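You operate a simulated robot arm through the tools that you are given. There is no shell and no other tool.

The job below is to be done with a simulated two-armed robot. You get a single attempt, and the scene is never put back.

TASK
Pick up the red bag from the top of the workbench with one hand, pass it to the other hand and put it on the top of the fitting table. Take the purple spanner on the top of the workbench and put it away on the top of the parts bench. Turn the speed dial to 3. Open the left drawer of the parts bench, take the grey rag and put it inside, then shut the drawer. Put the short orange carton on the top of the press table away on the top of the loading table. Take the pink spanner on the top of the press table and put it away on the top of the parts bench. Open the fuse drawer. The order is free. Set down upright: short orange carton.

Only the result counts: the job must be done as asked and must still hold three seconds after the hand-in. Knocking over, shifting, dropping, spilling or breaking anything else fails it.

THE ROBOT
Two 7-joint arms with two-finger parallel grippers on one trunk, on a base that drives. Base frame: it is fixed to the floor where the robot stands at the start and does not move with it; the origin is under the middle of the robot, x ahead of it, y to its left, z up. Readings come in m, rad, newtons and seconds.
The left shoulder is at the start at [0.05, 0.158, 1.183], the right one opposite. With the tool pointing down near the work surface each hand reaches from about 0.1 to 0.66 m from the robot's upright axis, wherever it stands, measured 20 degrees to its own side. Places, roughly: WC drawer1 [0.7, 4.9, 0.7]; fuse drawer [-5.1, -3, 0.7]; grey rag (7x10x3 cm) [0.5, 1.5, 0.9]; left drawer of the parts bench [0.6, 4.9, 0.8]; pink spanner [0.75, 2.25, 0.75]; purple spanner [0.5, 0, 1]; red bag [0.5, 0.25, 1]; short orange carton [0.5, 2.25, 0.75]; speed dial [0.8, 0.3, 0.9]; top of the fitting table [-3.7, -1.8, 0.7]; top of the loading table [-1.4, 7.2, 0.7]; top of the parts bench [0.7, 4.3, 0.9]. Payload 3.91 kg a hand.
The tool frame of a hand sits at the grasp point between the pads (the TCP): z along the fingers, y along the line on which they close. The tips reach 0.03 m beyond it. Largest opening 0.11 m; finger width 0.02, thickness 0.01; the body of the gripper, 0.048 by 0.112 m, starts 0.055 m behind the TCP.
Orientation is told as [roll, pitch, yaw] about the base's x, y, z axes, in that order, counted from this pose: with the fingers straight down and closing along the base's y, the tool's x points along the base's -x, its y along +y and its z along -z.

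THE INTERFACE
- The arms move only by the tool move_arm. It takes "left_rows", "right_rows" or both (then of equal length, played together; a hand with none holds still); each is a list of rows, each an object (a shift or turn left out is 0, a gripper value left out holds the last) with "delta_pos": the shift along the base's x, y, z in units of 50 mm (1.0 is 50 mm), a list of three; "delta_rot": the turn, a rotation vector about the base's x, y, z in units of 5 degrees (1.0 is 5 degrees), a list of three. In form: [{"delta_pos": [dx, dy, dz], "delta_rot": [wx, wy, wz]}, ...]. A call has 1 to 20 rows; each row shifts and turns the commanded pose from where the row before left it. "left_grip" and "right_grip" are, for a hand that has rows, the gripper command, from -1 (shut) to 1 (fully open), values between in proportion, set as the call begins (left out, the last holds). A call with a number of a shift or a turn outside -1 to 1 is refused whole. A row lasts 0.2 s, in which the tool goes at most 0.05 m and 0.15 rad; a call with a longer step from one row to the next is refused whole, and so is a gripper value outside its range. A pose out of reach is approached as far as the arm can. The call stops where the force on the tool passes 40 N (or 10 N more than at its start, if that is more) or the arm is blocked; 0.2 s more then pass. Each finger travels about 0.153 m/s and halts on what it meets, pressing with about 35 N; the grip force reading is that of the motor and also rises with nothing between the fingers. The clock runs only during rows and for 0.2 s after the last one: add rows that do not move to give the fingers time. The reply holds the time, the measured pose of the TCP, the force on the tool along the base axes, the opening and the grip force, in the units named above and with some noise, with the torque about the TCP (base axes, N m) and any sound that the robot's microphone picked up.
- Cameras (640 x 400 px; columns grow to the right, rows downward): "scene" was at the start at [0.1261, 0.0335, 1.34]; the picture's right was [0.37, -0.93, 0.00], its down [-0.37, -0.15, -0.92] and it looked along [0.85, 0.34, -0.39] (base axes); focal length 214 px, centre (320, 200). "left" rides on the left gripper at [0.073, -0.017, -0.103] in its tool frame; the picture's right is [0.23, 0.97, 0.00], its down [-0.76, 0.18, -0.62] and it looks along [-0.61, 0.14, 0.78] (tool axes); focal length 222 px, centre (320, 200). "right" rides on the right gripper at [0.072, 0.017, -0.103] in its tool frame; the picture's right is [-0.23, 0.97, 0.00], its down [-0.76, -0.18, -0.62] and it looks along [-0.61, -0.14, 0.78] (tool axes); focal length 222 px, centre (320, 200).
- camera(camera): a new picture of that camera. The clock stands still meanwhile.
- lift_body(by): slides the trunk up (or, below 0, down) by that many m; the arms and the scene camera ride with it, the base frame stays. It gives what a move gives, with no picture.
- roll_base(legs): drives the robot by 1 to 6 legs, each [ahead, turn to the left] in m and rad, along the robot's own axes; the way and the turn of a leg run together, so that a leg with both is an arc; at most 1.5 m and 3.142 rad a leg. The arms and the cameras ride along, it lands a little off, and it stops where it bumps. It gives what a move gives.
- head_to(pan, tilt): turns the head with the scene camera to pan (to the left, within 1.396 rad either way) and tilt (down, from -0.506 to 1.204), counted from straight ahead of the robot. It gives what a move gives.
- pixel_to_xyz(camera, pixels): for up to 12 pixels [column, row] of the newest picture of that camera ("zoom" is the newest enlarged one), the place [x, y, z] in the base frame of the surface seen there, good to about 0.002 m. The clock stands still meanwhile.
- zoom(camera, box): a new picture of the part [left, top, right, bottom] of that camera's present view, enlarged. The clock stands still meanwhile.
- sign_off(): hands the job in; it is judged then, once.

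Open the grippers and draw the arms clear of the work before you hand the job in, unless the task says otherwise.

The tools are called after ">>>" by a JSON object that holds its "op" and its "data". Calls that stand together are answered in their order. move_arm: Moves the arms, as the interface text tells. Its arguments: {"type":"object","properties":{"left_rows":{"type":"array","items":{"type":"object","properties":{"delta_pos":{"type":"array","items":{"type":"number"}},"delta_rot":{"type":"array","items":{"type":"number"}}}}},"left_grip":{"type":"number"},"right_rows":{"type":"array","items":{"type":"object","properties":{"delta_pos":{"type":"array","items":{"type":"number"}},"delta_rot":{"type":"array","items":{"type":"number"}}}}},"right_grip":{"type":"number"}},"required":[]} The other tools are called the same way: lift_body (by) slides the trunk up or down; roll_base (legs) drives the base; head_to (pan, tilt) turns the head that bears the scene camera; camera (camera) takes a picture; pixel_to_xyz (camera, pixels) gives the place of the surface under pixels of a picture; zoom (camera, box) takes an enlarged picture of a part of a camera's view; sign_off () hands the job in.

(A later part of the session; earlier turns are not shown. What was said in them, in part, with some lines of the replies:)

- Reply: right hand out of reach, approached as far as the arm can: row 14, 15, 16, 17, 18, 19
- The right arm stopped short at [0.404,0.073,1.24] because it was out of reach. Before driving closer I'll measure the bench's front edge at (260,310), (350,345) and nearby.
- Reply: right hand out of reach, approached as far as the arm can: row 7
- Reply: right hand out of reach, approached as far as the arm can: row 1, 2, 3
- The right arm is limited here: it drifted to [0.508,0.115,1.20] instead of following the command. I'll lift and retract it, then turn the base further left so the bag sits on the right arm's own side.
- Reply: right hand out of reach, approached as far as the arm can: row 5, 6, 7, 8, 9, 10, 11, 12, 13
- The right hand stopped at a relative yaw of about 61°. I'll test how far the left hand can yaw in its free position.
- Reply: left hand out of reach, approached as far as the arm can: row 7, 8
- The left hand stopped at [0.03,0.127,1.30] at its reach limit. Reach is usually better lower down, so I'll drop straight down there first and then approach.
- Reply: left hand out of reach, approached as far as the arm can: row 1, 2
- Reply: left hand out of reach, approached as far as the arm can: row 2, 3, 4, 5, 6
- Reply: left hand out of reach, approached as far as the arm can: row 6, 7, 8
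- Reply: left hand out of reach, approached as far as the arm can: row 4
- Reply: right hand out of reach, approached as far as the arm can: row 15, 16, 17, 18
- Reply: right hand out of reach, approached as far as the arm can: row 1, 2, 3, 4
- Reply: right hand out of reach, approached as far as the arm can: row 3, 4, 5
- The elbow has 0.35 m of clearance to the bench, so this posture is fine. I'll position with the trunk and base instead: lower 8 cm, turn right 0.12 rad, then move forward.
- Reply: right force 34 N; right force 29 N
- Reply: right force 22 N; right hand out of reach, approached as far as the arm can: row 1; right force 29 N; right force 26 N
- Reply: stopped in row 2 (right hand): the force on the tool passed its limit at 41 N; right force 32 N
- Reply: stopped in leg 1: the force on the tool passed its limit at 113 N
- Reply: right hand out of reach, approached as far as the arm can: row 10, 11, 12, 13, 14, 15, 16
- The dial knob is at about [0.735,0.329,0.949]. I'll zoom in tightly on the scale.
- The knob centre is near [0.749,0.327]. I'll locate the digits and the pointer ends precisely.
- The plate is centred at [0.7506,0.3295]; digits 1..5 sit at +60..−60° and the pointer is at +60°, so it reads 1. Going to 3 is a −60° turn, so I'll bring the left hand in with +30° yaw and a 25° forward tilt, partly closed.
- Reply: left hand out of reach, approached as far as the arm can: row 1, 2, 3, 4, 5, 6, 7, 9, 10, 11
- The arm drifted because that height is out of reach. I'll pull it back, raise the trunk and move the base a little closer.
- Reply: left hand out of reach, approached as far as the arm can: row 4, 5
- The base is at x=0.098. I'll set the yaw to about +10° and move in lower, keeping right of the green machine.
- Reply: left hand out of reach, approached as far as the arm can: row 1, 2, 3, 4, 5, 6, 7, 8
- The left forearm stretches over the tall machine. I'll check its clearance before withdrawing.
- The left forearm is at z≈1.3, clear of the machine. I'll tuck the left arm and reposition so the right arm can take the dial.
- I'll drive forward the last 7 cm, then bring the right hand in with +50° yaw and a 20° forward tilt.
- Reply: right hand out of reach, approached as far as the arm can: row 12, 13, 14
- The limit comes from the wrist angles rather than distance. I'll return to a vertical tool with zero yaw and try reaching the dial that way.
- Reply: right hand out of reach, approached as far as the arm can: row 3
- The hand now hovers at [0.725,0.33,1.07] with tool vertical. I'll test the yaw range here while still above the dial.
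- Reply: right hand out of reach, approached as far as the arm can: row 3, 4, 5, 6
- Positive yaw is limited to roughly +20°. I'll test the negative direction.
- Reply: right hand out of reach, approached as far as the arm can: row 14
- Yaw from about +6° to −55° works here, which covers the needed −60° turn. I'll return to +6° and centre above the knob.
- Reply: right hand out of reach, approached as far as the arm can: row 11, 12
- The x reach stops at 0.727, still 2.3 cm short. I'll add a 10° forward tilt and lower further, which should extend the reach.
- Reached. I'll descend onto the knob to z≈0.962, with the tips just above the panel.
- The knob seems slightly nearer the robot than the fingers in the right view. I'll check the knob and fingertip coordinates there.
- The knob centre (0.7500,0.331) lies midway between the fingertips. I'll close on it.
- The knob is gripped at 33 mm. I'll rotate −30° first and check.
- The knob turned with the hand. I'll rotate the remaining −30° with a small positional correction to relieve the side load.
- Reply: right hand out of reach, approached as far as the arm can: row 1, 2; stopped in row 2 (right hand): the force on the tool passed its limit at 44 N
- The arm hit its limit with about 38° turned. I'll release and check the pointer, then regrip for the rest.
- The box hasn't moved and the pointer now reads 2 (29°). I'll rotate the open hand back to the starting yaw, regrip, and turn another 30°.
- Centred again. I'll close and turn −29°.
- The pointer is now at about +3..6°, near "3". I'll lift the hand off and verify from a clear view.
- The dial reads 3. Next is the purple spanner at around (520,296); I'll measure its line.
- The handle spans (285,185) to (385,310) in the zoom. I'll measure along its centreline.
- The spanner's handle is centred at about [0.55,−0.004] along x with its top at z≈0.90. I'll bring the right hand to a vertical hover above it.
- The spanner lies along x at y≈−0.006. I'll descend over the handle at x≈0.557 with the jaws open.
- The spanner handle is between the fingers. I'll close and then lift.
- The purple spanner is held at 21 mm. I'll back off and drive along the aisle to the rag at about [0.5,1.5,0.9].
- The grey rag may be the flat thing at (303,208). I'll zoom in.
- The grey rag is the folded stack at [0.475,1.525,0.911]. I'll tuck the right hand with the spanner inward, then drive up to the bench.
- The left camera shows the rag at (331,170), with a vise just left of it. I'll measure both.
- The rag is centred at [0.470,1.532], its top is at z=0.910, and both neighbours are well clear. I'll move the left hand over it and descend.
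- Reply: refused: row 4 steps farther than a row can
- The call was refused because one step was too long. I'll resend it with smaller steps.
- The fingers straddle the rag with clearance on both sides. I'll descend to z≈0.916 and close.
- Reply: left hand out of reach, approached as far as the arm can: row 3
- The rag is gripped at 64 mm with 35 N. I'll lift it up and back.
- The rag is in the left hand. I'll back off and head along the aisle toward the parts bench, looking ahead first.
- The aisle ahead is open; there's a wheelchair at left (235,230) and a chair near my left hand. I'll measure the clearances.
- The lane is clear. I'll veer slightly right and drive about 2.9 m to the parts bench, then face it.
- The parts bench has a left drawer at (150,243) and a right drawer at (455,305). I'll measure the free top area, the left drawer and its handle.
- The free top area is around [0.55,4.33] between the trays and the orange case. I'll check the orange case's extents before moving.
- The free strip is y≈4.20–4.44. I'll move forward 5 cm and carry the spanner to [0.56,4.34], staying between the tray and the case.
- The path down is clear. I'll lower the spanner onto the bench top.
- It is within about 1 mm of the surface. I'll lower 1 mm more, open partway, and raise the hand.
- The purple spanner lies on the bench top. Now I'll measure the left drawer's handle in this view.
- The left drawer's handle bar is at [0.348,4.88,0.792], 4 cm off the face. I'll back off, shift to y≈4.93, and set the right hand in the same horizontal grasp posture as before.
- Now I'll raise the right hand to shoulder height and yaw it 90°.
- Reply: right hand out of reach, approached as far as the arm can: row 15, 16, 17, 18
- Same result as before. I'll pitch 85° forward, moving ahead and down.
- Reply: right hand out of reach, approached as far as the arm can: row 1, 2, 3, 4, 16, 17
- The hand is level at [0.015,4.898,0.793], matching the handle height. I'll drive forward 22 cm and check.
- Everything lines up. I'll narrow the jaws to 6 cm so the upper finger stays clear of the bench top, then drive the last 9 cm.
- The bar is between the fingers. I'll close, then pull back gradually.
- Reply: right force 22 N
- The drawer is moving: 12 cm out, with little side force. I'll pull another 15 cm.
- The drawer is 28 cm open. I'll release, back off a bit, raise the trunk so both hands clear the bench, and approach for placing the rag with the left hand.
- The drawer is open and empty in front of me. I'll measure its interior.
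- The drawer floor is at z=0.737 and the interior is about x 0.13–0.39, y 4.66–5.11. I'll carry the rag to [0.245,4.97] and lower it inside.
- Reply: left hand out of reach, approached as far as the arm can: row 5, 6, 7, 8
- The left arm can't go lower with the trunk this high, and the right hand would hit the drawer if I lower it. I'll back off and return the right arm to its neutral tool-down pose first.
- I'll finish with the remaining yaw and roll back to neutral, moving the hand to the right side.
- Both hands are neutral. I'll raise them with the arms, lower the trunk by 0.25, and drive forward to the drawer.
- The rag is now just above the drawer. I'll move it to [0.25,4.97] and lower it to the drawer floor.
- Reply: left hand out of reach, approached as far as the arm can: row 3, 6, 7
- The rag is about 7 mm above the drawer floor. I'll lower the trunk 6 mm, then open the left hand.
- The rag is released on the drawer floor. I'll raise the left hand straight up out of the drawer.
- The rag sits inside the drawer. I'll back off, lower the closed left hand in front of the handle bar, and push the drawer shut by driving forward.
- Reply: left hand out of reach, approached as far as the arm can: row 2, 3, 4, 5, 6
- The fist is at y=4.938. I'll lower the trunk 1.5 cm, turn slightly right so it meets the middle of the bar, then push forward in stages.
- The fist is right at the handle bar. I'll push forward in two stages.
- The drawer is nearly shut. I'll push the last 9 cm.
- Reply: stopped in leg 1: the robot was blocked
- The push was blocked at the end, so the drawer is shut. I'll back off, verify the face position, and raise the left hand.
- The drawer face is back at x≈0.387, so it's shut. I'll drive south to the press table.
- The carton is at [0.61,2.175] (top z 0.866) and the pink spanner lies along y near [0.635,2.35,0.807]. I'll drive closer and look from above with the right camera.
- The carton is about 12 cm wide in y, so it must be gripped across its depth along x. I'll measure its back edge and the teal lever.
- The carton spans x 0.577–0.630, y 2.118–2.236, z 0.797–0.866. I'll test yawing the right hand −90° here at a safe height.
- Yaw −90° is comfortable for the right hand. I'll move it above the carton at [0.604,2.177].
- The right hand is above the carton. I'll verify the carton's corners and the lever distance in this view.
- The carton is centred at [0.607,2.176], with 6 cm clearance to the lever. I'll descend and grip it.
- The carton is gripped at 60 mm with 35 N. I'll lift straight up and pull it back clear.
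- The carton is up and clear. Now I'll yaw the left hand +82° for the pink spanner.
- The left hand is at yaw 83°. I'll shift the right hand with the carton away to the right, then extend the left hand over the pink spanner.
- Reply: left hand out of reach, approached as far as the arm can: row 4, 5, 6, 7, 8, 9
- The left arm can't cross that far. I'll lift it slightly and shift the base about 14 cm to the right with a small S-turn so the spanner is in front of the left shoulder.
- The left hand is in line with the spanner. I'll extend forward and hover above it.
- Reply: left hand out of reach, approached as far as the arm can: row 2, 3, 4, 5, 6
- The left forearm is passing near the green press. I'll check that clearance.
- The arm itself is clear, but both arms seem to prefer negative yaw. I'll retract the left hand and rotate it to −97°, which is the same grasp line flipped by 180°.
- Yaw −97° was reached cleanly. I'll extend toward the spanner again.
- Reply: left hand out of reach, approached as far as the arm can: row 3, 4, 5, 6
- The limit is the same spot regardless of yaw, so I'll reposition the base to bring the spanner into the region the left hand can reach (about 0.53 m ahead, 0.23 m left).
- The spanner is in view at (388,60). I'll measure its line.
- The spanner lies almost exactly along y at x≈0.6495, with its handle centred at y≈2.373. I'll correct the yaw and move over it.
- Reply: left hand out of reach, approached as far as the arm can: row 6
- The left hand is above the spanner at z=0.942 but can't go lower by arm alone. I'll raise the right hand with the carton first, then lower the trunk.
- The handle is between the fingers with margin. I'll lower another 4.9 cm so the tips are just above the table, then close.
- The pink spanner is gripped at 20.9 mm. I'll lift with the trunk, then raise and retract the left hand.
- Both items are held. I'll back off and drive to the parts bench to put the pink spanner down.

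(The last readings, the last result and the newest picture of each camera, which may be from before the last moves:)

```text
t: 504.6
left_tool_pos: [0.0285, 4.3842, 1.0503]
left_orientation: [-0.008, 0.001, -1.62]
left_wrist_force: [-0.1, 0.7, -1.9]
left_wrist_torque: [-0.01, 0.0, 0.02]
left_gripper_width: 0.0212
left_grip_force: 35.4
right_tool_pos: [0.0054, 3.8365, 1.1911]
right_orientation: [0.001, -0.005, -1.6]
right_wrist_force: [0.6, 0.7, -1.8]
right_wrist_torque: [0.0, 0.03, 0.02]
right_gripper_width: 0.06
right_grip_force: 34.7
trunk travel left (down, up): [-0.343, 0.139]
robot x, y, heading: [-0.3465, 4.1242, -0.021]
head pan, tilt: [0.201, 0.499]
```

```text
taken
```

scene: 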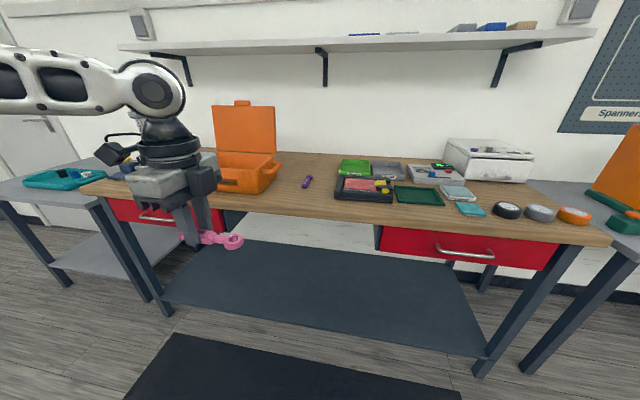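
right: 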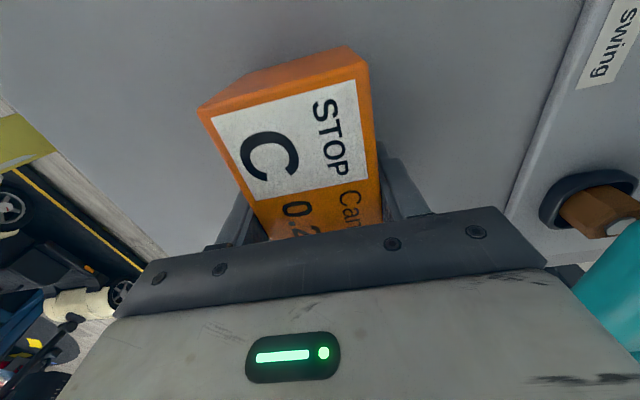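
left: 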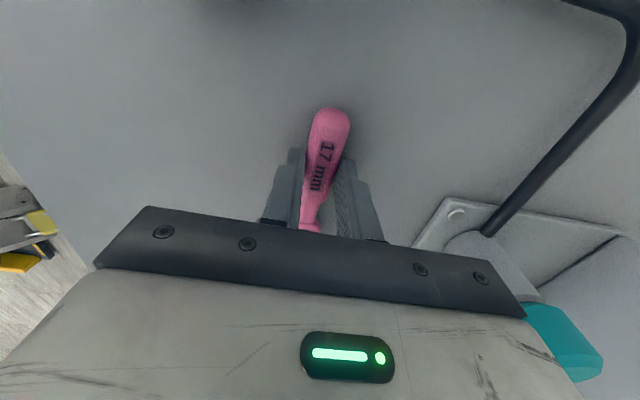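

The purple spanner lies at (307,182) with free space in front of it. I'll drive forward 35 cm and bring the pink one over.

>>> {"op": "roll_base", "data": {"legs": [[0.35, 0.02]]}}

>>> {"op": "move_arm", "data": {"left_rows": [{"delta_pos": [0.4, -0.3, 0]}, {"delta_pos": [0.4, -0.3, 0]}, {"delta_pos": [0.4, -0.3, 0]}, {"delta_pos": [0.2, -0.15, -0.4]}, {}]}}

>>> {"op": "camera", "data": {"camera": "left"}}

>>> {"op": "camera", "data": {"camera": "scene"}}

```text
t: 506.9
left_tool_pos: [0.3735, 4.3874, 1.049]
left_orientation: [-0.006, 0.0, -1.602]
left_wrist_force: [0.4, 0.1, 0.0]
left_wrist_torque: [0.02, 0.02, 0.0]
left_gripper_width: 0.0213
left_grip_force: 35.0
right_tool_pos: [0.3594, 3.8396, 1.1906]
right_orientation: [0.002, -0.002, -1.581]
right_wrist_force: [-0.4, 0.7, -2.4]
right_wrist_torque: [-0.02, -0.01, 0.02]
right_gripper_width: 0.0596
right_grip_force: 34.9
trunk travel left (down, up): [-0.343, 0.139]
robot x, y, heading: [0.0042, 4.1174, -0.003]
head pan, tilt: [0.201, 0.499]
```

```text
t: 508.1
left_tool_pos: [0.4432, 4.3346, 1.03]
left_orientation: [-0.005, 0.0, -1.6]
left_wrist_force: [-0.3, 0.0, -0.8]
left_wrist_torque: [-0.01, 0.0, 0.05]
left_gripper_width: 0.0212
left_grip_force: 34.7
right_tool_pos: [0.3583, 3.841, 1.1927]
right_orientation: [0.0, -0.003, -1.581]
right_wrist_force: [-0.1, 0.1, -1.8]
right_wrist_torque: [-0.04, -0.01, -0.02]
right_gripper_width: 0.0597
right_grip_force: 35.3
trunk travel left (down, up): [-0.343, 0.139]
robot x, y, heading: [0.0039, 4.1238, -0.002]
head pan, tilt: [0.201, 0.499]
```

```text
taken
```

left: 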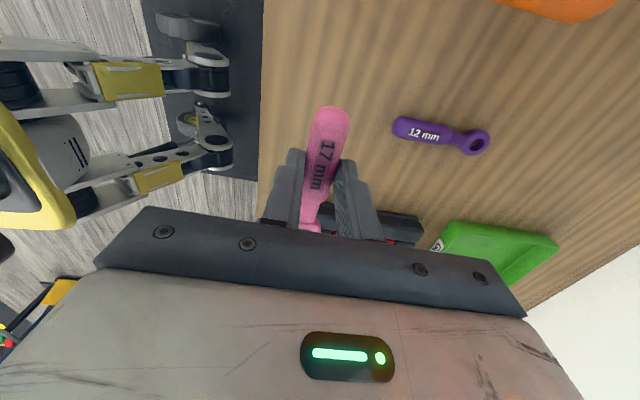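

```text
taken
```

scene: 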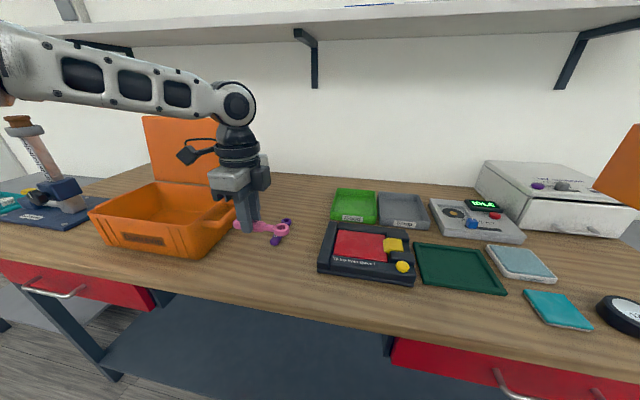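

The spanner is over the free spot. I'll shift 1 cm right and lower it onto the bench.

>>> {"op": "move_arm", "data": {"left_rows": [{"delta_pos": [0, -0.24, -0.5]}, {"delta_pos": [0, 0, -0.7]}, {"delta_pos": [0, 0, -0.6]}, {"delta_pos": [0, 0, -0.3]}, {"delta_pos": [0, 0, -0.1]}, {}]}}

>>> {"op": "camera", "data": {"camera": "left"}}

```text
t: 509.5
left_tool_pos: [0.4433, 4.3234, 0.9191]
left_orientation: [-0.004, 0.001, -1.601]
left_wrist_force: [-0.2, -0.1, -0.7]
left_wrist_torque: [0.0, -0.01, -0.02]
left_gripper_width: 0.0213
left_grip_force: 34.7
right_tool_pos: [0.3587, 3.8402, 1.1909]
right_orientation: [0.001, -0.002, -1.581]
right_wrist_force: [-0.2, -0.2, -1.9]
right_wrist_torque: [0.02, -0.01, 0.0]
right_gripper_width: 0.0597
right_grip_force: 35.7
trunk travel left (down, up): [-0.343, 0.139]
robot x, y, heading: [0.0059, 4.1175, -0.001]
head pan, tilt: [0.201, 0.499]
```

```text
taken
```

left: 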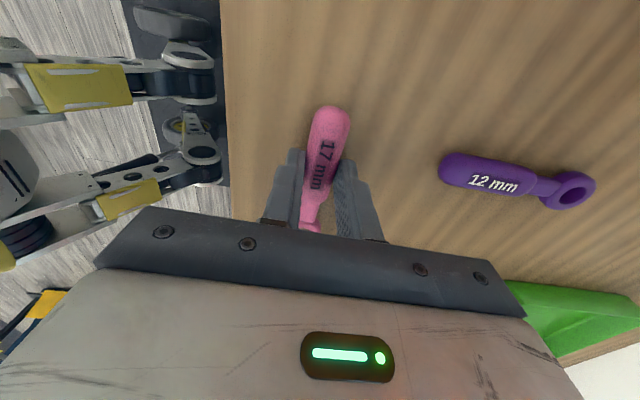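

It is within a millimetre or two of the surface. I'll lower slightly, open partway and rise.

>>> {"op": "move_arm", "data": {"left_rows": [{"delta_pos": [0, 0, -0.03]}, {}]}}

>>> {"op": "move_arm", "data": {"left_rows": [{}, {}, {}], "left_grip": 0}}

>>> {"op": "move_arm", "data": {"left_rows": [{"delta_pos": [0, 0, 0.3]}, {"delta_pos": [0, 0, 0.7]}, {"delta_pos": [0, 0, 0.9]}, {"delta_pos": [0, 0, 0.9]}, {"delta_pos": [-0.6, 0, 0.4]}, {"delta_pos": [-0.8, 0.1, 0]}, {}]}}

>>> {"op": "camera", "data": {"camera": "scene"}}

```text
t: 510.1
left_tool_pos: [0.4442, 4.3235, 0.9181]
left_orientation: [-0.005, 0.001, -1.6]
left_wrist_force: [0.5, 0.0, -1.7]
left_wrist_torque: [-0.02, 0.0, 0.01]
left_gripper_width: 0.0214
left_grip_force: 35.0
right_tool_pos: [0.3587, 3.8407, 1.1909]
right_orientation: [0.002, -0.005, -1.582]
right_wrist_force: [-0.8, -0.2, -2.6]
right_wrist_torque: [-0.01, 0.0, 0.0]
right_gripper_width: 0.06
right_grip_force: 35.0
trunk travel left (down, up): [-0.343, 0.139]
robot x, y, heading: [0.0014, 4.1183, 0.0]
head pan, tilt: [0.201, 0.499]
```

```text
t: 510.9
left_tool_pos: [0.4431, 4.3237, 0.9179]
left_orientation: [-0.005, 0.0, -1.601]
left_wrist_force: [-0.5, 0.6, -0.4]
left_wrist_torque: [-0.02, 0.0, -0.03]
left_gripper_width: 0.055
left_grip_force: 0.1
right_tool_pos: [0.3585, 3.8405, 1.192]
right_orientation: [0.002, -0.004, -1.58]
right_wrist_force: [0.0, 0.0, -2.3]
right_wrist_torque: [0.04, 0.03, -0.02]
right_gripper_width: 0.0597
right_grip_force: 35.0
trunk travel left (down, up): [-0.343, 0.139]
robot x, y, heading: [0.0013, 4.1178, 0.001]
head pan, tilt: [0.201, 0.499]
```

```text
t: 512.5
left_tool_pos: [0.3741, 4.326, 1.0788]
left_orientation: [-0.007, 0.003, -1.6]
left_wrist_force: [-0.4, 0.1, 0.8]
left_wrist_torque: [-0.01, -0.02, 0.01]
left_gripper_width: 0.0549
left_grip_force: 0.1
right_tool_pos: [0.3584, 3.8409, 1.1917]
right_orientation: [0.001, -0.003, -1.581]
right_wrist_force: [0.0, -0.2, -1.5]
right_wrist_torque: [0.02, 0.03, 0.02]
right_gripper_width: 0.0599
right_grip_force: 34.9
trunk travel left (down, up): [-0.343, 0.139]
robot x, y, heading: [0.0056, 4.1215, -0.005]
head pan, tilt: [0.201, 0.499]
```

```text
taken
```

scene: 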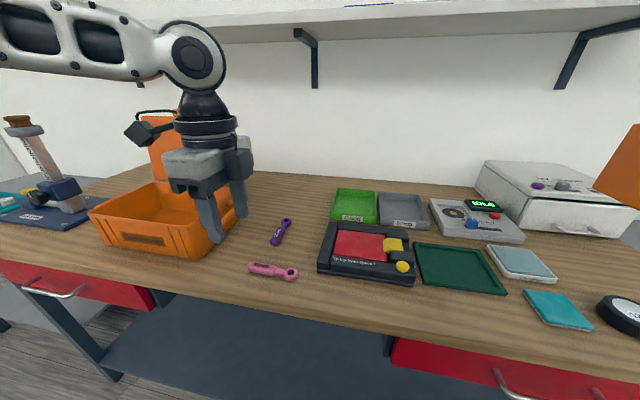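

Both spanners rest on the parts bench. I'll back off, head north and look for the loading table at about [-1.4,7.2].

>>> {"op": "roll_base", "data": {"legs": [[-0.42, 0], [0, 1.57], [0.9, 0]]}}

>>> {"op": "head_to", "data": {"pan": 0.35, "tilt": 0.3}}

>>> {"op": "camera", "data": {"camera": "scene"}}

```text
t: 523.3
left_tool_pos: [-0.7117, 5.3698, 1.0786]
left_orientation: [-0.007, 0.0, 0.052]
left_wrist_force: [0.3, 0.3, 0.9]
left_wrist_torque: [0.0, 0.01, 0.0]
left_gripper_width: 0.0552
left_grip_force: 0.0
right_tool_pos: [-0.2268, 5.3923, 1.1907]
right_orientation: [0.0, -0.005, 0.071]
right_wrist_force: [0.2, -0.4, -1.5]
right_wrist_torque: [-0.02, 0.01, 0.01]
right_gripper_width: 0.0599
right_grip_force: 34.9
trunk travel left (down, up): [-0.343, 0.139]
robot x, y, heading: [-0.4738, 5.0157, 1.647]
head pan, tilt: [0.201, 0.499]
```

```text
t: 524.0
left_tool_pos: [-0.7123, 5.3687, 1.0777]
left_orientation: [-0.007, -0.001, 0.05]
left_wrist_force: [-0.1, 0.2, -0.8]
left_wrist_torque: [0.0, -0.03, -0.03]
left_gripper_width: 0.055
left_grip_force: 0.1
right_tool_pos: [-0.2252, 5.3923, 1.1917]
right_orientation: [0.002, -0.003, 0.07]
right_wrist_force: [-0.8, -1.0, -2.3]
right_wrist_torque: [0.04, -0.01, -0.04]
right_gripper_width: 0.0597
right_grip_force: 35.3
trunk travel left (down, up): [-0.343, 0.139]
robot x, y, heading: [-0.4727, 5.0153, 1.655]
head pan, tilt: [0.351, 0.3]
```

```text
taken
```

scene: 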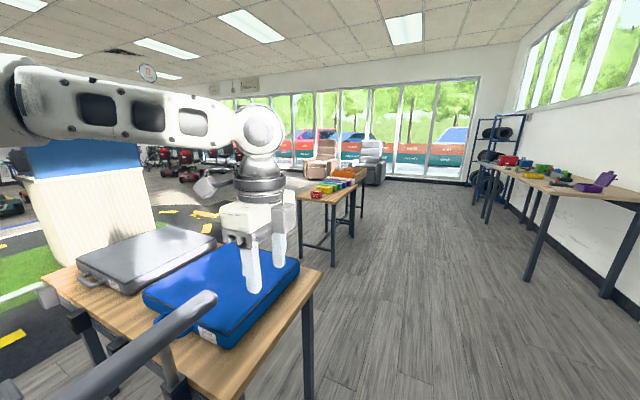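

There's a table just to my left with blue cases and another further off at (330,200). I'll measure both.

>>> {"op": "pixel_to_xyz", "data": {"camera": "scene", "pixels": [[320, 275], [210, 380], [215, 300], [300, 197], [335, 195], [355, 180], [302, 245], [330, 265], [345, 235], [362, 215], [80, 270], [320, 195]]}}

>>> {"op": "zoom", "data": {"camera": "scene", "box": [270, 130, 420, 280]}}

```text
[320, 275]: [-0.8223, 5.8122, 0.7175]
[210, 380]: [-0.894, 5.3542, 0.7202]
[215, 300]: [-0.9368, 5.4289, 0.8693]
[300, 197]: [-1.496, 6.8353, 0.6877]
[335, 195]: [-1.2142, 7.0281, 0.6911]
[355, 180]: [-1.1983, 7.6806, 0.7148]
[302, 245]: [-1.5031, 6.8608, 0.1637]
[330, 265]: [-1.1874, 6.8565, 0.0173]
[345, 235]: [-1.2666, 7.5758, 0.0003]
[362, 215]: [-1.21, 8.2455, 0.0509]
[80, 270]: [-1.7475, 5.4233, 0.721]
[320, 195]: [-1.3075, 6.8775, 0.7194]
```

```text
2.67 times, centred on (345, 205) of scene
```

zoom: 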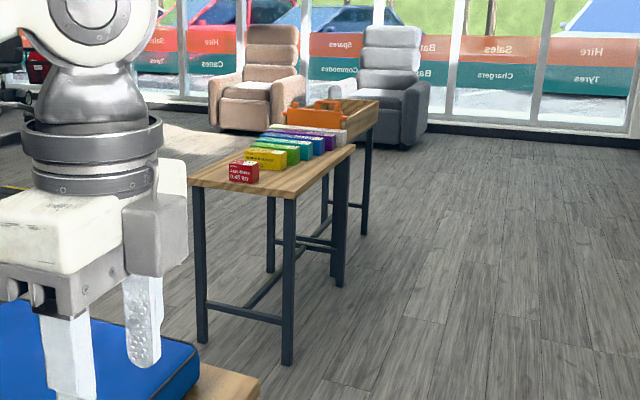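

The loading table is the far one (x −1.5..−1.19, starting y≈6.84, z≈0.69) with a row of small coloured boxes. I'll drive up along my lane for a better look.

>>> {"op": "roll_base", "data": {"legs": [[0, -0.16], [1.45, 0], [0, 0.9]]}}

>>> {"op": "head_to", "data": {"pan": -0.15, "tilt": 0.45}}

>>> {"op": "camera", "data": {"camera": "scene"}}

```text
t: 534.3
left_tool_pos: [-0.7883, 6.5581, 1.0785]
left_orientation: [-0.007, -0.001, 0.814]
left_wrist_force: [0.4, -0.1, -0.6]
left_wrist_torque: [-0.01, -0.02, -0.02]
left_gripper_width: 0.055
left_grip_force: 0.0
right_tool_pos: [-0.4556, 6.9108, 1.1904]
right_orientation: [0.001, -0.003, 0.835]
right_wrist_force: [-0.4, -0.4, -1.3]
right_wrist_torque: [-0.01, -0.02, -0.02]
right_gripper_width: 0.06
right_grip_force: 34.6
trunk travel left (down, up): [-0.343, 0.139]
robot x, y, heading: [-0.3729, 6.4654, 2.416]
head pan, tilt: [0.351, 0.3]
```

```text
t: 535.2
left_tool_pos: [-0.7879, 6.5575, 1.0781]
left_orientation: [-0.007, 0.003, 0.815]
left_wrist_force: [0.0, 0.3, 1.0]
left_wrist_torque: [-0.01, -0.01, 0.01]
left_gripper_width: 0.055
left_grip_force: 0.0
right_tool_pos: [-0.4545, 6.9112, 1.1903]
right_orientation: [0.003, -0.003, 0.837]
right_wrist_force: [1.0, 1.1, -1.9]
right_wrist_torque: [-0.02, 0.01, 0.05]
right_gripper_width: 0.0599
right_grip_force: 35.1
trunk travel left (down, up): [-0.343, 0.139]
robot x, y, heading: [-0.3726, 6.4656, 2.414]
head pan, tilt: [-0.15, 0.45]
```

```text
taken
```

scene: 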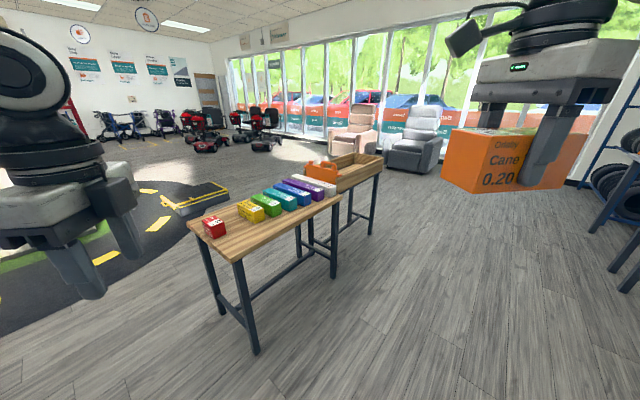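

>>> {"op": "zoom", "data": {"camera": "scene", "box": [170, 140, 390, 280]}}

>>> {"op": "pixel_to_xyz", "data": {"camera": "scene", "pixels": [[190, 223], [238, 258], [340, 203], [213, 236], [255, 222], [250, 238], [280, 225], [320, 205], [230, 225], [325, 195], [370, 170], [240, 205]]}}

```text
2.86 times, centred on (280, 210) of scene
```

zoom: 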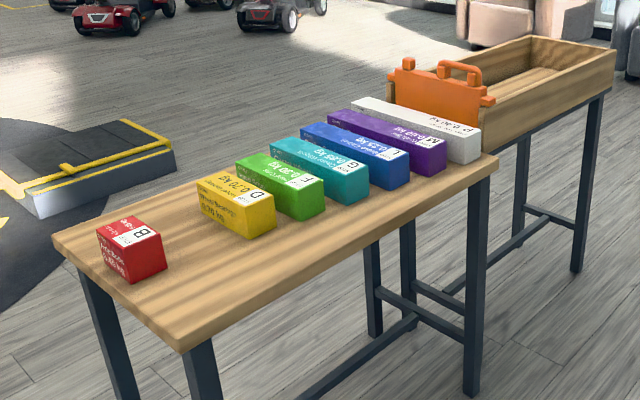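

```text
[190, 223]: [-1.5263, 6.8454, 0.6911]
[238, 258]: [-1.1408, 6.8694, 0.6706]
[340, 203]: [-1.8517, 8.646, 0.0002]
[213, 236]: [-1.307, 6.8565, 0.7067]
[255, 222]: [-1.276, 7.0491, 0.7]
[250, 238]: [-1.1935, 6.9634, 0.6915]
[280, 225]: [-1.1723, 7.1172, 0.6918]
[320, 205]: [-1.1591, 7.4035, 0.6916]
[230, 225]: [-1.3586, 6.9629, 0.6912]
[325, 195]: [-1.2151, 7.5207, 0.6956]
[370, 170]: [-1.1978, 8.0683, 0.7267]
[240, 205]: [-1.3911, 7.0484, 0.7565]
```

The boxes are lettered B, D, F, …; my carton is "C", and there's a gap between B (red) and D (yellow). I'll measure the gap and box edges.

>>> {"op": "pixel_to_xyz", "data": {"camera": "zoom", "pixels": [[163, 270], [140, 282], [100, 245], [160, 232], [105, 222], [275, 230], [243, 240], [200, 208], [232, 180], [180, 235], [325, 212], [185, 340]]}}

```text
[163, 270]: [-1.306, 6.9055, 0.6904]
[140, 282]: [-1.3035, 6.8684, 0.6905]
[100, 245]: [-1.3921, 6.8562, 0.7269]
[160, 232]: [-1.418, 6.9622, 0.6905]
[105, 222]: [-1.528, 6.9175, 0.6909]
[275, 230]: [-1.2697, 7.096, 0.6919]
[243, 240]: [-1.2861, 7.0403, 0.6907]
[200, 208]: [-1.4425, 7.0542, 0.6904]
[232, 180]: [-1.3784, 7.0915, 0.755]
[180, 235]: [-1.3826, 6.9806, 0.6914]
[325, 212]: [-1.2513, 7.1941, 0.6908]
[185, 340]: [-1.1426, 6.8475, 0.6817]
```

The gap between B and D is y 6.905–7.04, enough for the 57 mm carton with the fingers. I'll turn the right hand 90° so the carton lines up with the row, then drive to the table's east side facing it.

>>> {"op": "move_arm", "data": {"right_rows": [{"delta_rot": [0, 0, 1]}, {"delta_rot": [0, 0, 1]}, {"delta_rot": [0, 0, 1]}, {"delta_rot": [0, 0, 1]}, {"delta_rot": [0, 0, 1]}, {"delta_rot": [0, 0, 1]}, {"delta_rot": [0, 0, 1]}, {"delta_rot": [0, 0, 1]}, {"delta_rot": [0, 0, 1]}, {"delta_rot": [0, 0, 1]}, {"delta_rot": [0, 0, 1]}, {"delta_rot": [0, 0, 1]}, {"delta_rot": [0, 0, 1]}, {"delta_rot": [0, 0, 1]}, {"delta_rot": [0, 0, 1]}, {"delta_rot": [0, 0, 1]}, {"delta_rot": [0, 0, 1]}, {"delta_rot": [0, 0, 1]}, {}]}}

>>> {"op": "roll_base", "data": {"legs": [[0, 0.035], [0.54, 0], [0, 0.692]]}}

>>> {"op": "head_to", "data": {"pan": -0.2, "tilt": 0.7}}

>>> {"op": "camera", "data": {"camera": "scene"}}

```text
t: 539.2
left_tool_pos: [-0.788, 6.5575, 1.0788]
left_orientation: [-0.006, 0.002, 0.815]
left_wrist_force: [0.0, 0.3, 0.4]
left_wrist_torque: [0.04, -0.01, -0.02]
left_gripper_width: 0.0549
left_grip_force: 0.1
right_tool_pos: [-0.4551, 6.9107, 1.1912]
right_orientation: [0.003, -0.003, 2.408]
right_wrist_force: [0.2, -0.8, -1.7]
right_wrist_torque: [-0.03, -0.01, 0.01]
right_gripper_width: 0.06
right_grip_force: 35.0
trunk travel left (down, up): [-0.343, 0.139]
robot x, y, heading: [-0.3741, 6.4673, 2.416]
head pan, tilt: [-0.15, 0.45]
```

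```text
t: 544.5
left_tool_pos: [-1.1577, 6.6047, 1.0796]
left_orientation: [-0.007, -0.002, 1.53]
left_wrist_force: [0.8, -0.1, -0.5]
left_wrist_torque: [0.01, 0.0, -0.02]
left_gripper_width: 0.055
left_grip_force: 0.1
right_tool_pos: [-1.1359, 7.0908, 1.1916]
right_orientation: [0.002, -0.005, 3.12]
right_wrist_force: [0.0, -0.7, -2.1]
right_wrist_torque: [0.03, 0.02, -0.02]
right_gripper_width: 0.0598
right_grip_force: 35.0
trunk travel left (down, up): [-0.343, 0.139]
robot x, y, heading: [-0.7859, 6.8072, 3.127]
head pan, tilt: [-0.15, 0.45]
```

```text
t: 545.3
left_tool_pos: [-1.1572, 6.6059, 1.0787]
left_orientation: [-0.009, 0.001, 1.53]
left_wrist_force: [-0.3, -0.3, -0.4]
left_wrist_torque: [0.02, 0.02, -0.03]
left_gripper_width: 0.0551
left_grip_force: 0.1
right_tool_pos: [-1.137, 7.0908, 1.1919]
right_orientation: [0.003, -0.004, 3.12]
right_wrist_force: [0.1, 0.4, -2.0]
right_wrist_torque: [0.01, -0.01, 0.0]
right_gripper_width: 0.0599
right_grip_force: 35.1
trunk travel left (down, up): [-0.343, 0.139]
robot x, y, heading: [-0.7833, 6.8098, 3.128]
head pan, tilt: [-0.201, 0.7]
```

```text
taken
```

scene: 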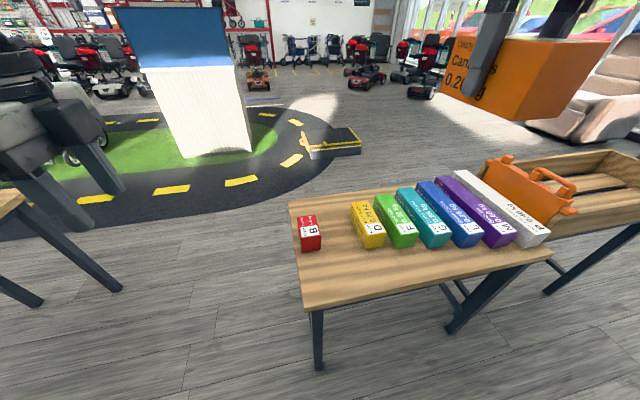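

I'm at the table facing it, with the gap between B at (310,232) and D at (368,225). I'll re-measure the gap from here.

>>> {"op": "pixel_to_xyz", "data": {"camera": "scene", "pixels": [[322, 248], [302, 250], [318, 218], [361, 247], [384, 245], [352, 207], [340, 235], [340, 260], [310, 305], [550, 250], [368, 230], [310, 225]]}}

>>> {"op": "zoom", "data": {"camera": "scene", "box": [280, 170, 440, 310]}}

```text
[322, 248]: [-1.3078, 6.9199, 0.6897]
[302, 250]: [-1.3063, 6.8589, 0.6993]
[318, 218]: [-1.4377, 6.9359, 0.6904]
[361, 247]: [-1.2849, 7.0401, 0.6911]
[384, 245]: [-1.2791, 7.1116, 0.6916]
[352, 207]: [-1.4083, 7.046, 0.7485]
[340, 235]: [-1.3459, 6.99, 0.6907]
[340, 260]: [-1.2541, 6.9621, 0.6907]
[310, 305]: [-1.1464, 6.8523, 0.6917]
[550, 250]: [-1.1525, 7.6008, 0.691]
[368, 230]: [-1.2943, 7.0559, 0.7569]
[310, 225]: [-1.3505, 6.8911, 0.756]
```

```text
2.86 times, centred on (360, 240) of scene
```

zoom: 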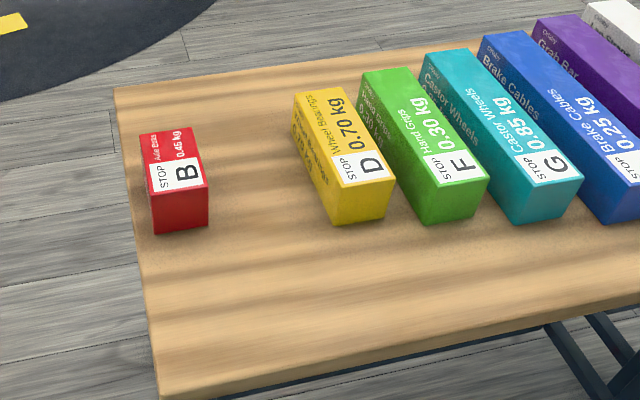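

The gap is y 6.915–7.04. I'll aim the carton at [-1.275,6.977] so the fingers also clear the neighbours' ends, moving there at height and then lowering the trunk.

>>> {"op": "move_arm", "data": {"right_rows": [{"delta_pos": [-0.4, -0.35, 0], "delta_rot": [0, 0, 0.25]}, {"delta_pos": [-0.5, -0.4, 0]}, {"delta_pos": [-0.5, -0.4, 0]}, {"delta_pos": [-0.5, -0.4, 0]}, {"delta_pos": [-0.5, -0.4, 0]}, {"delta_pos": [-0.36, -0.33, 0]}, {}]}}

>>> {"op": "lift_body", "data": {"by": -0.22}}

>>> {"op": "camera", "data": {"camera": "right"}}

>>> {"op": "camera", "data": {"camera": "scene"}}

```text
t: 546.9
left_tool_pos: [-1.1581, 6.6052, 1.0785]
left_orientation: [-0.007, 0.002, 1.529]
left_wrist_force: [-0.3, 0.3, -0.5]
left_wrist_torque: [0.01, -0.03, -0.01]
left_gripper_width: 0.055
left_grip_force: 0.0
right_tool_pos: [-1.2745, 6.9766, 1.1913]
right_orientation: [0.005, -0.003, -3.141]
right_wrist_force: [-0.6, -0.3, -2.0]
right_wrist_torque: [0.0, -0.03, -0.01]
right_gripper_width: 0.0599
right_grip_force: 34.5
trunk travel left (down, up): [-0.343, 0.139]
robot x, y, heading: [-0.7837, 6.8094, 3.126]
head pan, tilt: [-0.201, 0.7]
```

```text
t: 549.2
left_tool_pos: [-1.1586, 6.6056, 0.8582]
left_orientation: [-0.007, 0.001, 1.529]
left_wrist_force: [-0.3, -1.2, 0.3]
left_wrist_torque: [0.01, -0.02, -0.01]
left_gripper_width: 0.055
left_grip_force: 0.1
right_tool_pos: [-1.2745, 6.976, 0.9714]
right_orientation: [0.002, -0.003, -3.139]
right_wrist_force: [-0.2, 0.6, -1.0]
right_wrist_torque: [0.0, 0.0, 0.0]
right_gripper_width: 0.06
right_grip_force: 34.8
trunk travel left (down, up): [-0.123, 0.359]
robot x, y, heading: [-0.7859, 6.8061, 3.13]
head pan, tilt: [-0.201, 0.7]
```

```text
taken
```

right: 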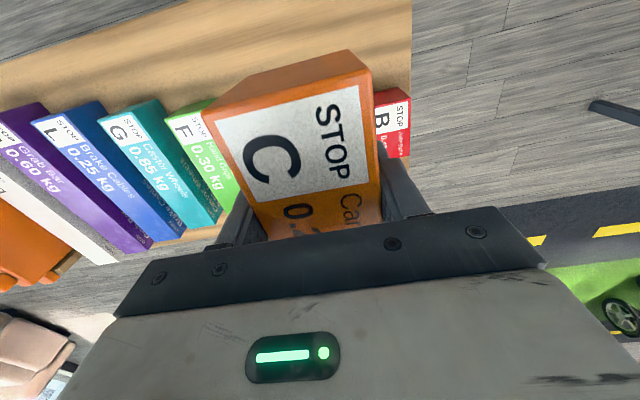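

```text
taken
```

scene: 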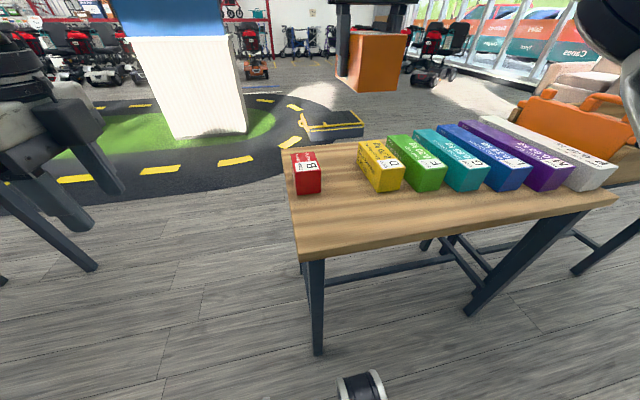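

The carton is above the gap, still level. I'll lower it to about 1 cm above the table and check.

>>> {"op": "move_arm", "data": {"right_rows": [{"delta_pos": [0, 0, -0.8]}, {"delta_pos": [0, 0, -0.8]}, {"delta_pos": [0, 0, -0.8]}, {"delta_pos": [0, 0, -0.8]}, {"delta_pos": [0, 0, -0.6]}, {"delta_pos": [0, 0, -0.4]}, {"delta_pos": [0, 0, -0.2]}, {}]}}

>>> {"op": "camera", "data": {"camera": "scene"}}

>>> {"op": "camera", "data": {"camera": "right"}}

```text
t: 551.0
left_tool_pos: [-1.1569, 6.6059, 0.8591]
left_orientation: [-0.006, 0.002, 1.531]
left_wrist_force: [0.1, 0.1, 0.5]
left_wrist_torque: [0.0, 0.01, 0.0]
left_gripper_width: 0.0548
left_grip_force: 0.1
right_tool_pos: [-1.2744, 6.9774, 0.7515]
right_orientation: [0.002, -0.003, -3.141]
right_wrist_force: [0.0, 0.3, -2.3]
right_wrist_torque: [0.03, -0.01, -0.03]
right_gripper_width: 0.0599
right_grip_force: 35.0
trunk travel left (down, up): [-0.123, 0.359]
robot x, y, heading: [-0.7889, 6.8097, 3.129]
head pan, tilt: [-0.201, 0.7]
```

```text
taken
```

scene: 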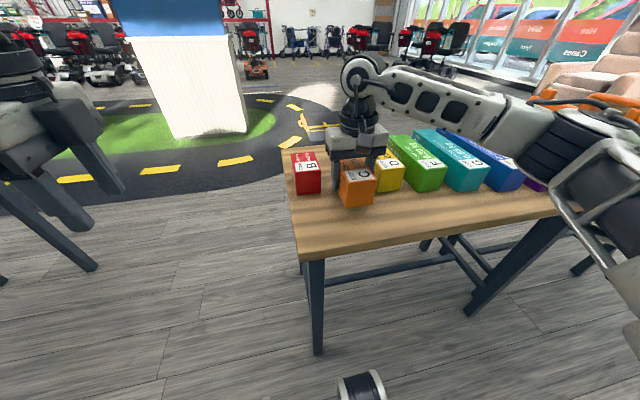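

```text
taken
```

right: 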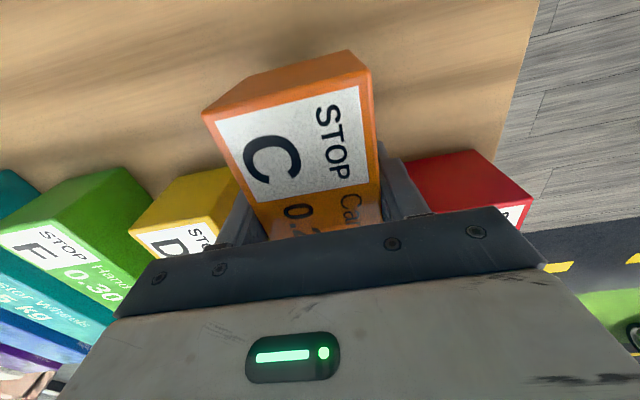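

The carton fits between B and D. I'll lower the remaining ~1.6 cm in small steps until contact.

>>> {"op": "move_arm", "data": {"right_rows": [{"delta_pos": [0, 0, -0.15]}, {"delta_pos": [0, 0, -0.1]}, {}]}}

>>> {"op": "move_arm", "data": {"right_rows": [{"delta_pos": [0, 0, -0.05]}, {}]}}

```text
t: 551.8
left_tool_pos: [-1.1576, 6.6048, 0.8583]
left_orientation: [-0.008, 0.002, 1.529]
left_wrist_force: [0.4, -0.5, -0.6]
left_wrist_torque: [-0.02, -0.01, -0.02]
left_gripper_width: 0.0549
left_grip_force: 0.0
right_tool_pos: [-1.2741, 6.9776, 0.7398]
right_orientation: [0.006, -0.005, -3.14]
right_wrist_force: [0.2, -1.4, -1.8]
right_wrist_torque: [-0.01, -0.02, 0.0]
right_gripper_width: 0.0598
right_grip_force: 35.0
trunk travel left (down, up): [-0.123, 0.359]
robot x, y, heading: [-0.7836, 6.8027, 3.131]
head pan, tilt: [-0.201, 0.7]
```

```text
t: 552.4
left_tool_pos: [-1.1583, 6.6052, 0.8583]
left_orientation: [-0.008, 0.003, 1.53]
left_wrist_force: [0.6, -0.6, 0.4]
left_wrist_torque: [0.0, 0.03, 0.0]
left_gripper_width: 0.0548
left_grip_force: 0.0
right_tool_pos: [-1.2753, 6.9768, 0.7357]
right_orientation: [0.002, -0.003, -3.14]
right_wrist_force: [-0.8, 0.2, -1.3]
right_wrist_torque: [-0.01, 0.01, 0.02]
right_gripper_width: 0.0598
right_grip_force: 34.7
trunk travel left (down, up): [-0.123, 0.359]
robot x, y, heading: [-0.7839, 6.8073, 3.129]
head pan, tilt: [-0.201, 0.7]
```

>>> {"op": "move_arm", "data": {"right_rows": [{"delta_pos": [0, 0, -0.04]}, {}]}}

```text
t: 553.0
left_tool_pos: [-1.1582, 6.6049, 0.8581]
left_orientation: [-0.009, 0.002, 1.53]
left_wrist_force: [0.1, 0.6, 0.0]
left_wrist_torque: [0.01, 0.02, -0.02]
left_gripper_width: 0.0551
left_grip_force: 0.0
right_tool_pos: [-1.2748, 6.9766, 0.7344]
right_orientation: [0.003, -0.004, -3.142]
right_wrist_force: [-0.4, 0.4, -1.3]
right_wrist_torque: [-0.01, -0.03, -0.02]
right_gripper_width: 0.0599
right_grip_force: 34.9
trunk travel left (down, up): [-0.123, 0.359]
robot x, y, heading: [-0.7831, 6.807, 3.13]
head pan, tilt: [-0.201, 0.7]
```

There's no clear contact yet, so I'll lower another 1–2 mm.

>>> {"op": "move_arm", "data": {"right_rows": [{"delta_pos": [0, 0, -0.03]}, {}]}}

>>> {"op": "move_arm", "data": {"right_rows": [{"delta_pos": [0, 0, -0.03]}, {}]}}

```text
t: 553.6
left_tool_pos: [-1.1574, 6.6045, 0.8586]
left_orientation: [-0.007, 0.001, 1.532]
left_wrist_force: [-0.4, -0.1, 0.3]
left_wrist_torque: [-0.01, -0.01, -0.03]
left_gripper_width: 0.0552
left_grip_force: 0.0
right_tool_pos: [-1.2747, 6.9765, 0.7338]
right_orientation: [0.005, -0.004, -3.14]
right_wrist_force: [0.0, 0.0, -1.0]
right_wrist_torque: [0.0, 0.01, 0.0]
right_gripper_width: 0.0599
right_grip_force: 35.1
trunk travel left (down, up): [-0.123, 0.359]
robot x, y, heading: [-0.7841, 6.8073, 3.126]
head pan, tilt: [-0.201, 0.7]
```

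```text
t: 554.2
left_tool_pos: [-1.159, 6.6054, 0.8595]
left_orientation: [-0.006, 0.001, 1.53]
left_wrist_force: [0.0, 0.2, 0.4]
left_wrist_torque: [0.01, 0.05, 0.01]
left_gripper_width: 0.0551
left_grip_force: 0.2
right_tool_pos: [-1.275, 6.9768, 0.7306]
right_orientation: [0.004, -0.004, -3.141]
right_wrist_force: [-0.4, 0.4, -1.8]
right_wrist_torque: [-0.01, 0.03, -0.01]
right_gripper_width: 0.06
right_grip_force: 34.8
trunk travel left (down, up): [-0.123, 0.359]
robot x, y, heading: [-0.7839, 6.8116, 3.13]
head pan, tilt: [-0.201, 0.7]
```

Still no contact at 0.7306. I'll inspect the carton's base visually before going further.

>>> {"op": "zoom", "data": {"camera": "scene", "box": [280, 130, 440, 240]}}

>>> {"op": "pixel_to_xyz", "data": {"camera": "zoom", "pixels": [[290, 295], [260, 250], [330, 300], [300, 270], [320, 260], [350, 330], [240, 320]]}}

```text
3.64 times, centred on (360, 185) of scene
```

zoom: 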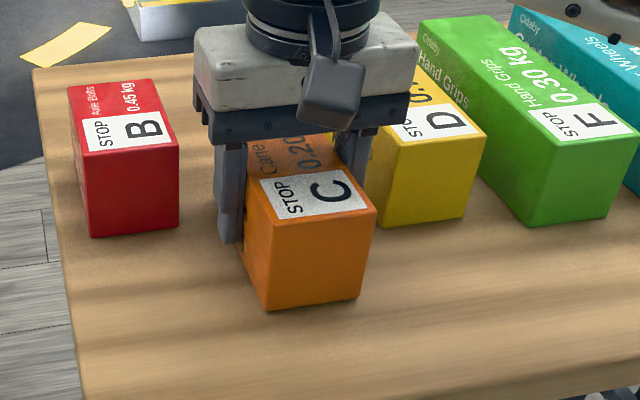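

```text
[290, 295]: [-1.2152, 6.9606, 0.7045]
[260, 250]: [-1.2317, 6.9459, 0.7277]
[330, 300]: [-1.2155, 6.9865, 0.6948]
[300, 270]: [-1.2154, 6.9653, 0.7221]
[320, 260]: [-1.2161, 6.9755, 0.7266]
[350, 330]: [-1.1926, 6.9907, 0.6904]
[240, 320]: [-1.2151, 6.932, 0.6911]
```

The carton's lower edge is within about 3 mm of the table. I'll continue in 1.5 mm steps.

>>> {"op": "move_arm", "data": {"right_rows": [{"delta_pos": [0, 0, -0.03]}, {}]}}

>>> {"op": "move_arm", "data": {"right_rows": [{"delta_pos": [0, 0, -0.03]}, {}]}}

```text
t: 554.8
left_tool_pos: [-1.1572, 6.6048, 0.8585]
left_orientation: [-0.007, 0.002, 1.531]
left_wrist_force: [-0.3, 0.0, -0.9]
left_wrist_torque: [-0.04, -0.03, 0.0]
left_gripper_width: 0.055
left_grip_force: 0.0
right_tool_pos: [-1.2745, 6.9764, 0.7308]
right_orientation: [0.002, -0.003, -3.138]
right_wrist_force: [-0.5, 1.8, 0.4]
right_wrist_torque: [0.11, -0.06, 0.08]
right_gripper_width: 0.0598
right_grip_force: 34.7
trunk travel left (down, up): [-0.123, 0.359]
robot x, y, heading: [-0.7836, 6.8109, 3.132]
head pan, tilt: [-0.201, 0.7]
```

```text
t: 555.4
left_tool_pos: [-1.157, 6.6052, 0.8585]
left_orientation: [-0.005, 0.001, 1.53]
left_wrist_force: [-0.2, -0.7, 0.2]
left_wrist_torque: [-0.04, -0.03, -0.01]
left_gripper_width: 0.0551
left_grip_force: 0.1
right_tool_pos: [-1.2749, 6.9762, 0.7301]
right_orientation: [0.002, -0.007, -3.141]
right_wrist_force: [-2.5, 2.5, 11.4]
right_wrist_torque: [0.52, -0.7, 0.21]
right_gripper_width: 0.0598
right_grip_force: 35.1
trunk travel left (down, up): [-0.123, 0.359]
robot x, y, heading: [-0.7863, 6.8094, 3.131]
head pan, tilt: [-0.201, 0.7]
```

Contact confirmed (+11 N). I'll ease up half a millimetre and open the fingers just a little, then rise.

>>> {"op": "move_arm", "data": {"right_rows": [{"delta_pos": [0, 0, 0.015]}, {}]}}

>>> {"op": "move_arm", "data": {"right_rows": [{}, {}, {}], "right_grip": 0.4}}

>>> {"op": "camera", "data": {"camera": "right"}}

```text
t: 556.0
left_tool_pos: [-1.1581, 6.6061, 0.857]
left_orientation: [-0.006, 0.0, 1.53]
left_wrist_force: [0.2, 0.2, 0.6]
left_wrist_torque: [0.02, -0.02, -0.01]
left_gripper_width: 0.055
left_grip_force: 0.0
right_tool_pos: [-1.2728, 6.976, 0.731]
right_orientation: [0.002, -0.005, -3.141]
right_wrist_force: [-1.9, 0.8, 10.1]
right_wrist_torque: [0.4, -0.49, 0.11]
right_gripper_width: 0.0596
right_grip_force: 34.8
trunk travel left (down, up): [-0.123, 0.359]
robot x, y, heading: [-0.7871, 6.8099, 3.131]
head pan, tilt: [-0.201, 0.7]
```

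```text
t: 556.8
left_tool_pos: [-1.1576, 6.6052, 0.8575]
left_orientation: [-0.006, 0.002, 1.531]
left_wrist_force: [-0.3, -0.8, -0.4]
left_wrist_torque: [0.0, -0.02, 0.01]
left_gripper_width: 0.0549
left_grip_force: 0.1
right_tool_pos: [-1.2737, 6.9764, 0.7295]
right_orientation: [0.001, -0.003, -3.14]
right_wrist_force: [-0.5, 0.1, 0.4]
right_wrist_torque: [0.0, -0.02, 0.0]
right_gripper_width: 0.0768
right_grip_force: 0.2
trunk travel left (down, up): [-0.123, 0.359]
robot x, y, heading: [-0.786, 6.8055, 3.128]
head pan, tilt: [-0.201, 0.7]
```

```text
taken
```

right: 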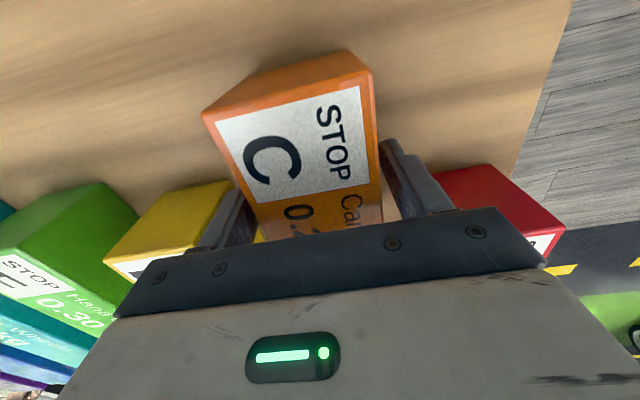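

Released with the carton upright. I'll raise the right hand straight up.

>>> {"op": "move_arm", "data": {"right_rows": [{"delta_pos": [0, 0, 0.2]}, {"delta_pos": [0, 0, 0.4]}, {"delta_pos": [0, 0, 0.7]}, {"delta_pos": [0, 0, 0.9]}, {"delta_pos": [0, 0, 0.9]}, {"delta_pos": [0, 0, 0.9]}, {"delta_pos": [0.2, 0, 0.6]}, {}]}}

>>> {"op": "camera", "data": {"camera": "scene"}}

>>> {"op": "zoom", "data": {"camera": "scene", "box": [270, 120, 450, 250]}}

```text
t: 558.6
left_tool_pos: [-1.1579, 6.6041, 0.8579]
left_orientation: [-0.005, 0.002, 1.532]
left_wrist_force: [-0.6, -1.3, -0.3]
left_wrist_torque: [0.04, 0.02, -0.03]
left_gripper_width: 0.0548
left_grip_force: 0.2
right_tool_pos: [-1.2641, 6.9773, 0.96]
right_orientation: [0.004, -0.005, -3.14]
right_wrist_force: [-0.8, 0.8, -0.1]
right_wrist_torque: [0.02, -0.01, 0.0]
right_gripper_width: 0.0769
right_grip_force: 0.1
trunk travel left (down, up): [-0.123, 0.359]
robot x, y, heading: [-0.7843, 6.811, 3.129]
head pan, tilt: [-0.201, 0.7]
```

```text
taken
```

scene: 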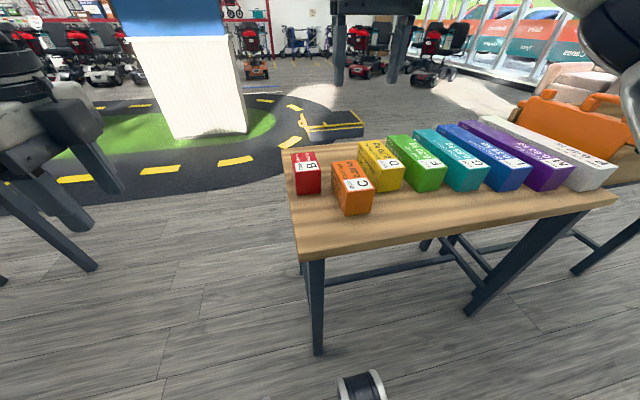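

```text
3.08 times, centred on (360, 185) of scene
```

zoom: 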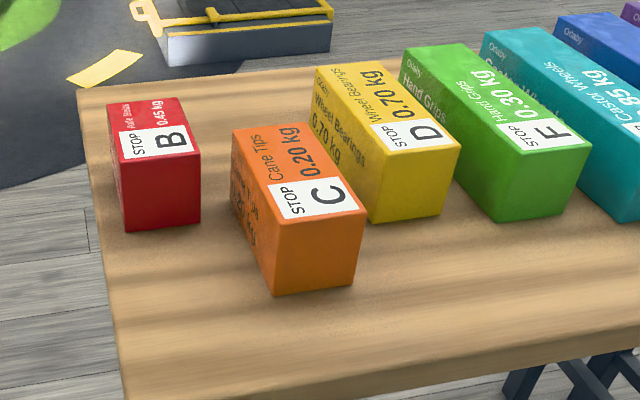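

The carton stands upright between B and D, untouched neighbours. I'll back away and open both grippers.

>>> {"op": "roll_base", "data": {"legs": [[-0.4, 0]]}}

>>> {"op": "move_arm", "data": {"left_rows": [{}, {}], "left_grip": 1, "right_rows": [{}, {}], "right_grip": 1}}

>>> {"op": "camera", "data": {"camera": "scene"}}

```text
t: 561.1
left_tool_pos: [-0.7659, 6.6005, 0.8587]
left_orientation: [-0.008, 0.001, 1.53]
left_wrist_force: [0.4, -0.6, 0.1]
left_wrist_torque: [0.0, -0.03, 0.01]
left_gripper_width: 0.0551
left_grip_force: 0.0
right_tool_pos: [-0.871, 6.9731, 0.9598]
right_orientation: [0.002, -0.004, 3.139]
right_wrist_force: [-0.9, 0.5, 0.4]
right_wrist_torque: [0.01, 0.01, 0.0]
right_gripper_width: 0.077
right_grip_force: 0.1
trunk travel left (down, up): [-0.123, 0.359]
robot x, y, heading: [-0.3966, 6.8013, 3.125]
head pan, tilt: [-0.201, 0.7]
```

```text
t: 561.7
left_tool_pos: [-0.7656, 6.5993, 0.8586]
left_orientation: [-0.008, 0.002, 1.529]
left_wrist_force: [-0.6, 0.2, -0.6]
left_wrist_torque: [-0.02, 0.03, -0.02]
left_gripper_width: 0.1098
left_grip_force: 0.0
right_tool_pos: [-0.8695, 6.9732, 0.9596]
right_orientation: [0.002, -0.003, 3.14]
right_wrist_force: [0.5, 0.4, -0.5]
right_wrist_torque: [-0.01, -0.04, -0.01]
right_gripper_width: 0.11
right_grip_force: 0.1
trunk travel left (down, up): [-0.123, 0.359]
robot x, y, heading: [-0.3928, 6.8024, 3.126]
head pan, tilt: [-0.201, 0.7]
```

```text
taken
```

scene: 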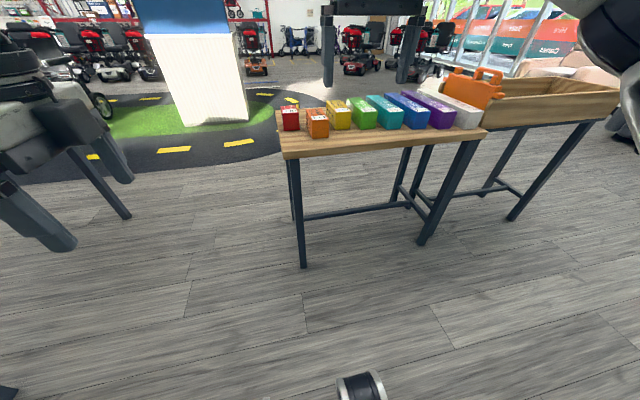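

Every part is done: the bag was passed and set down, both spanners are on the parts bench, the dial reads 3, the rag is in the shut left drawer, the carton is upright on the loading table and the fuse drawer is open. The grippers are open and the arms are clear, so I'm handing in.

>>> {"op": "sign_off", "data": {}}

```text
The job is handed in.
```

I did all seven parts of the job and handed it in. Both grippers were open and the arms clear. I checked each result when I finished it, but I did not go back for a final look at the earlier ones before handing in.

- **Red bag:** the right hand picked it up, passed it to the left hand in the air, and the left hand stood it on the fitting table.
- **Purple spanner:** it lies on the parts bench, in the free strip between the trays and the orange case.
- **Pink spanner:** it lies on the parts bench, just in front of the purple one.
- **Speed dial:** the pointer started at 1 and is now within a few degrees of 3. It took two grips, and the control box did not move.
- **Grey rag:** it is inside the left drawer of the parts bench. I pushed the drawer until it stopped, and its face is back where it started, within 2 mm.
- **Short orange carton:** it stands upright on the loading table, in the gap between the boxes lettered B and D, touching neither.
- **Fuse drawer:** it is open to its end stop, about 31 cm out.

I saw nothing else knocked over, shifted or dropped along the way.
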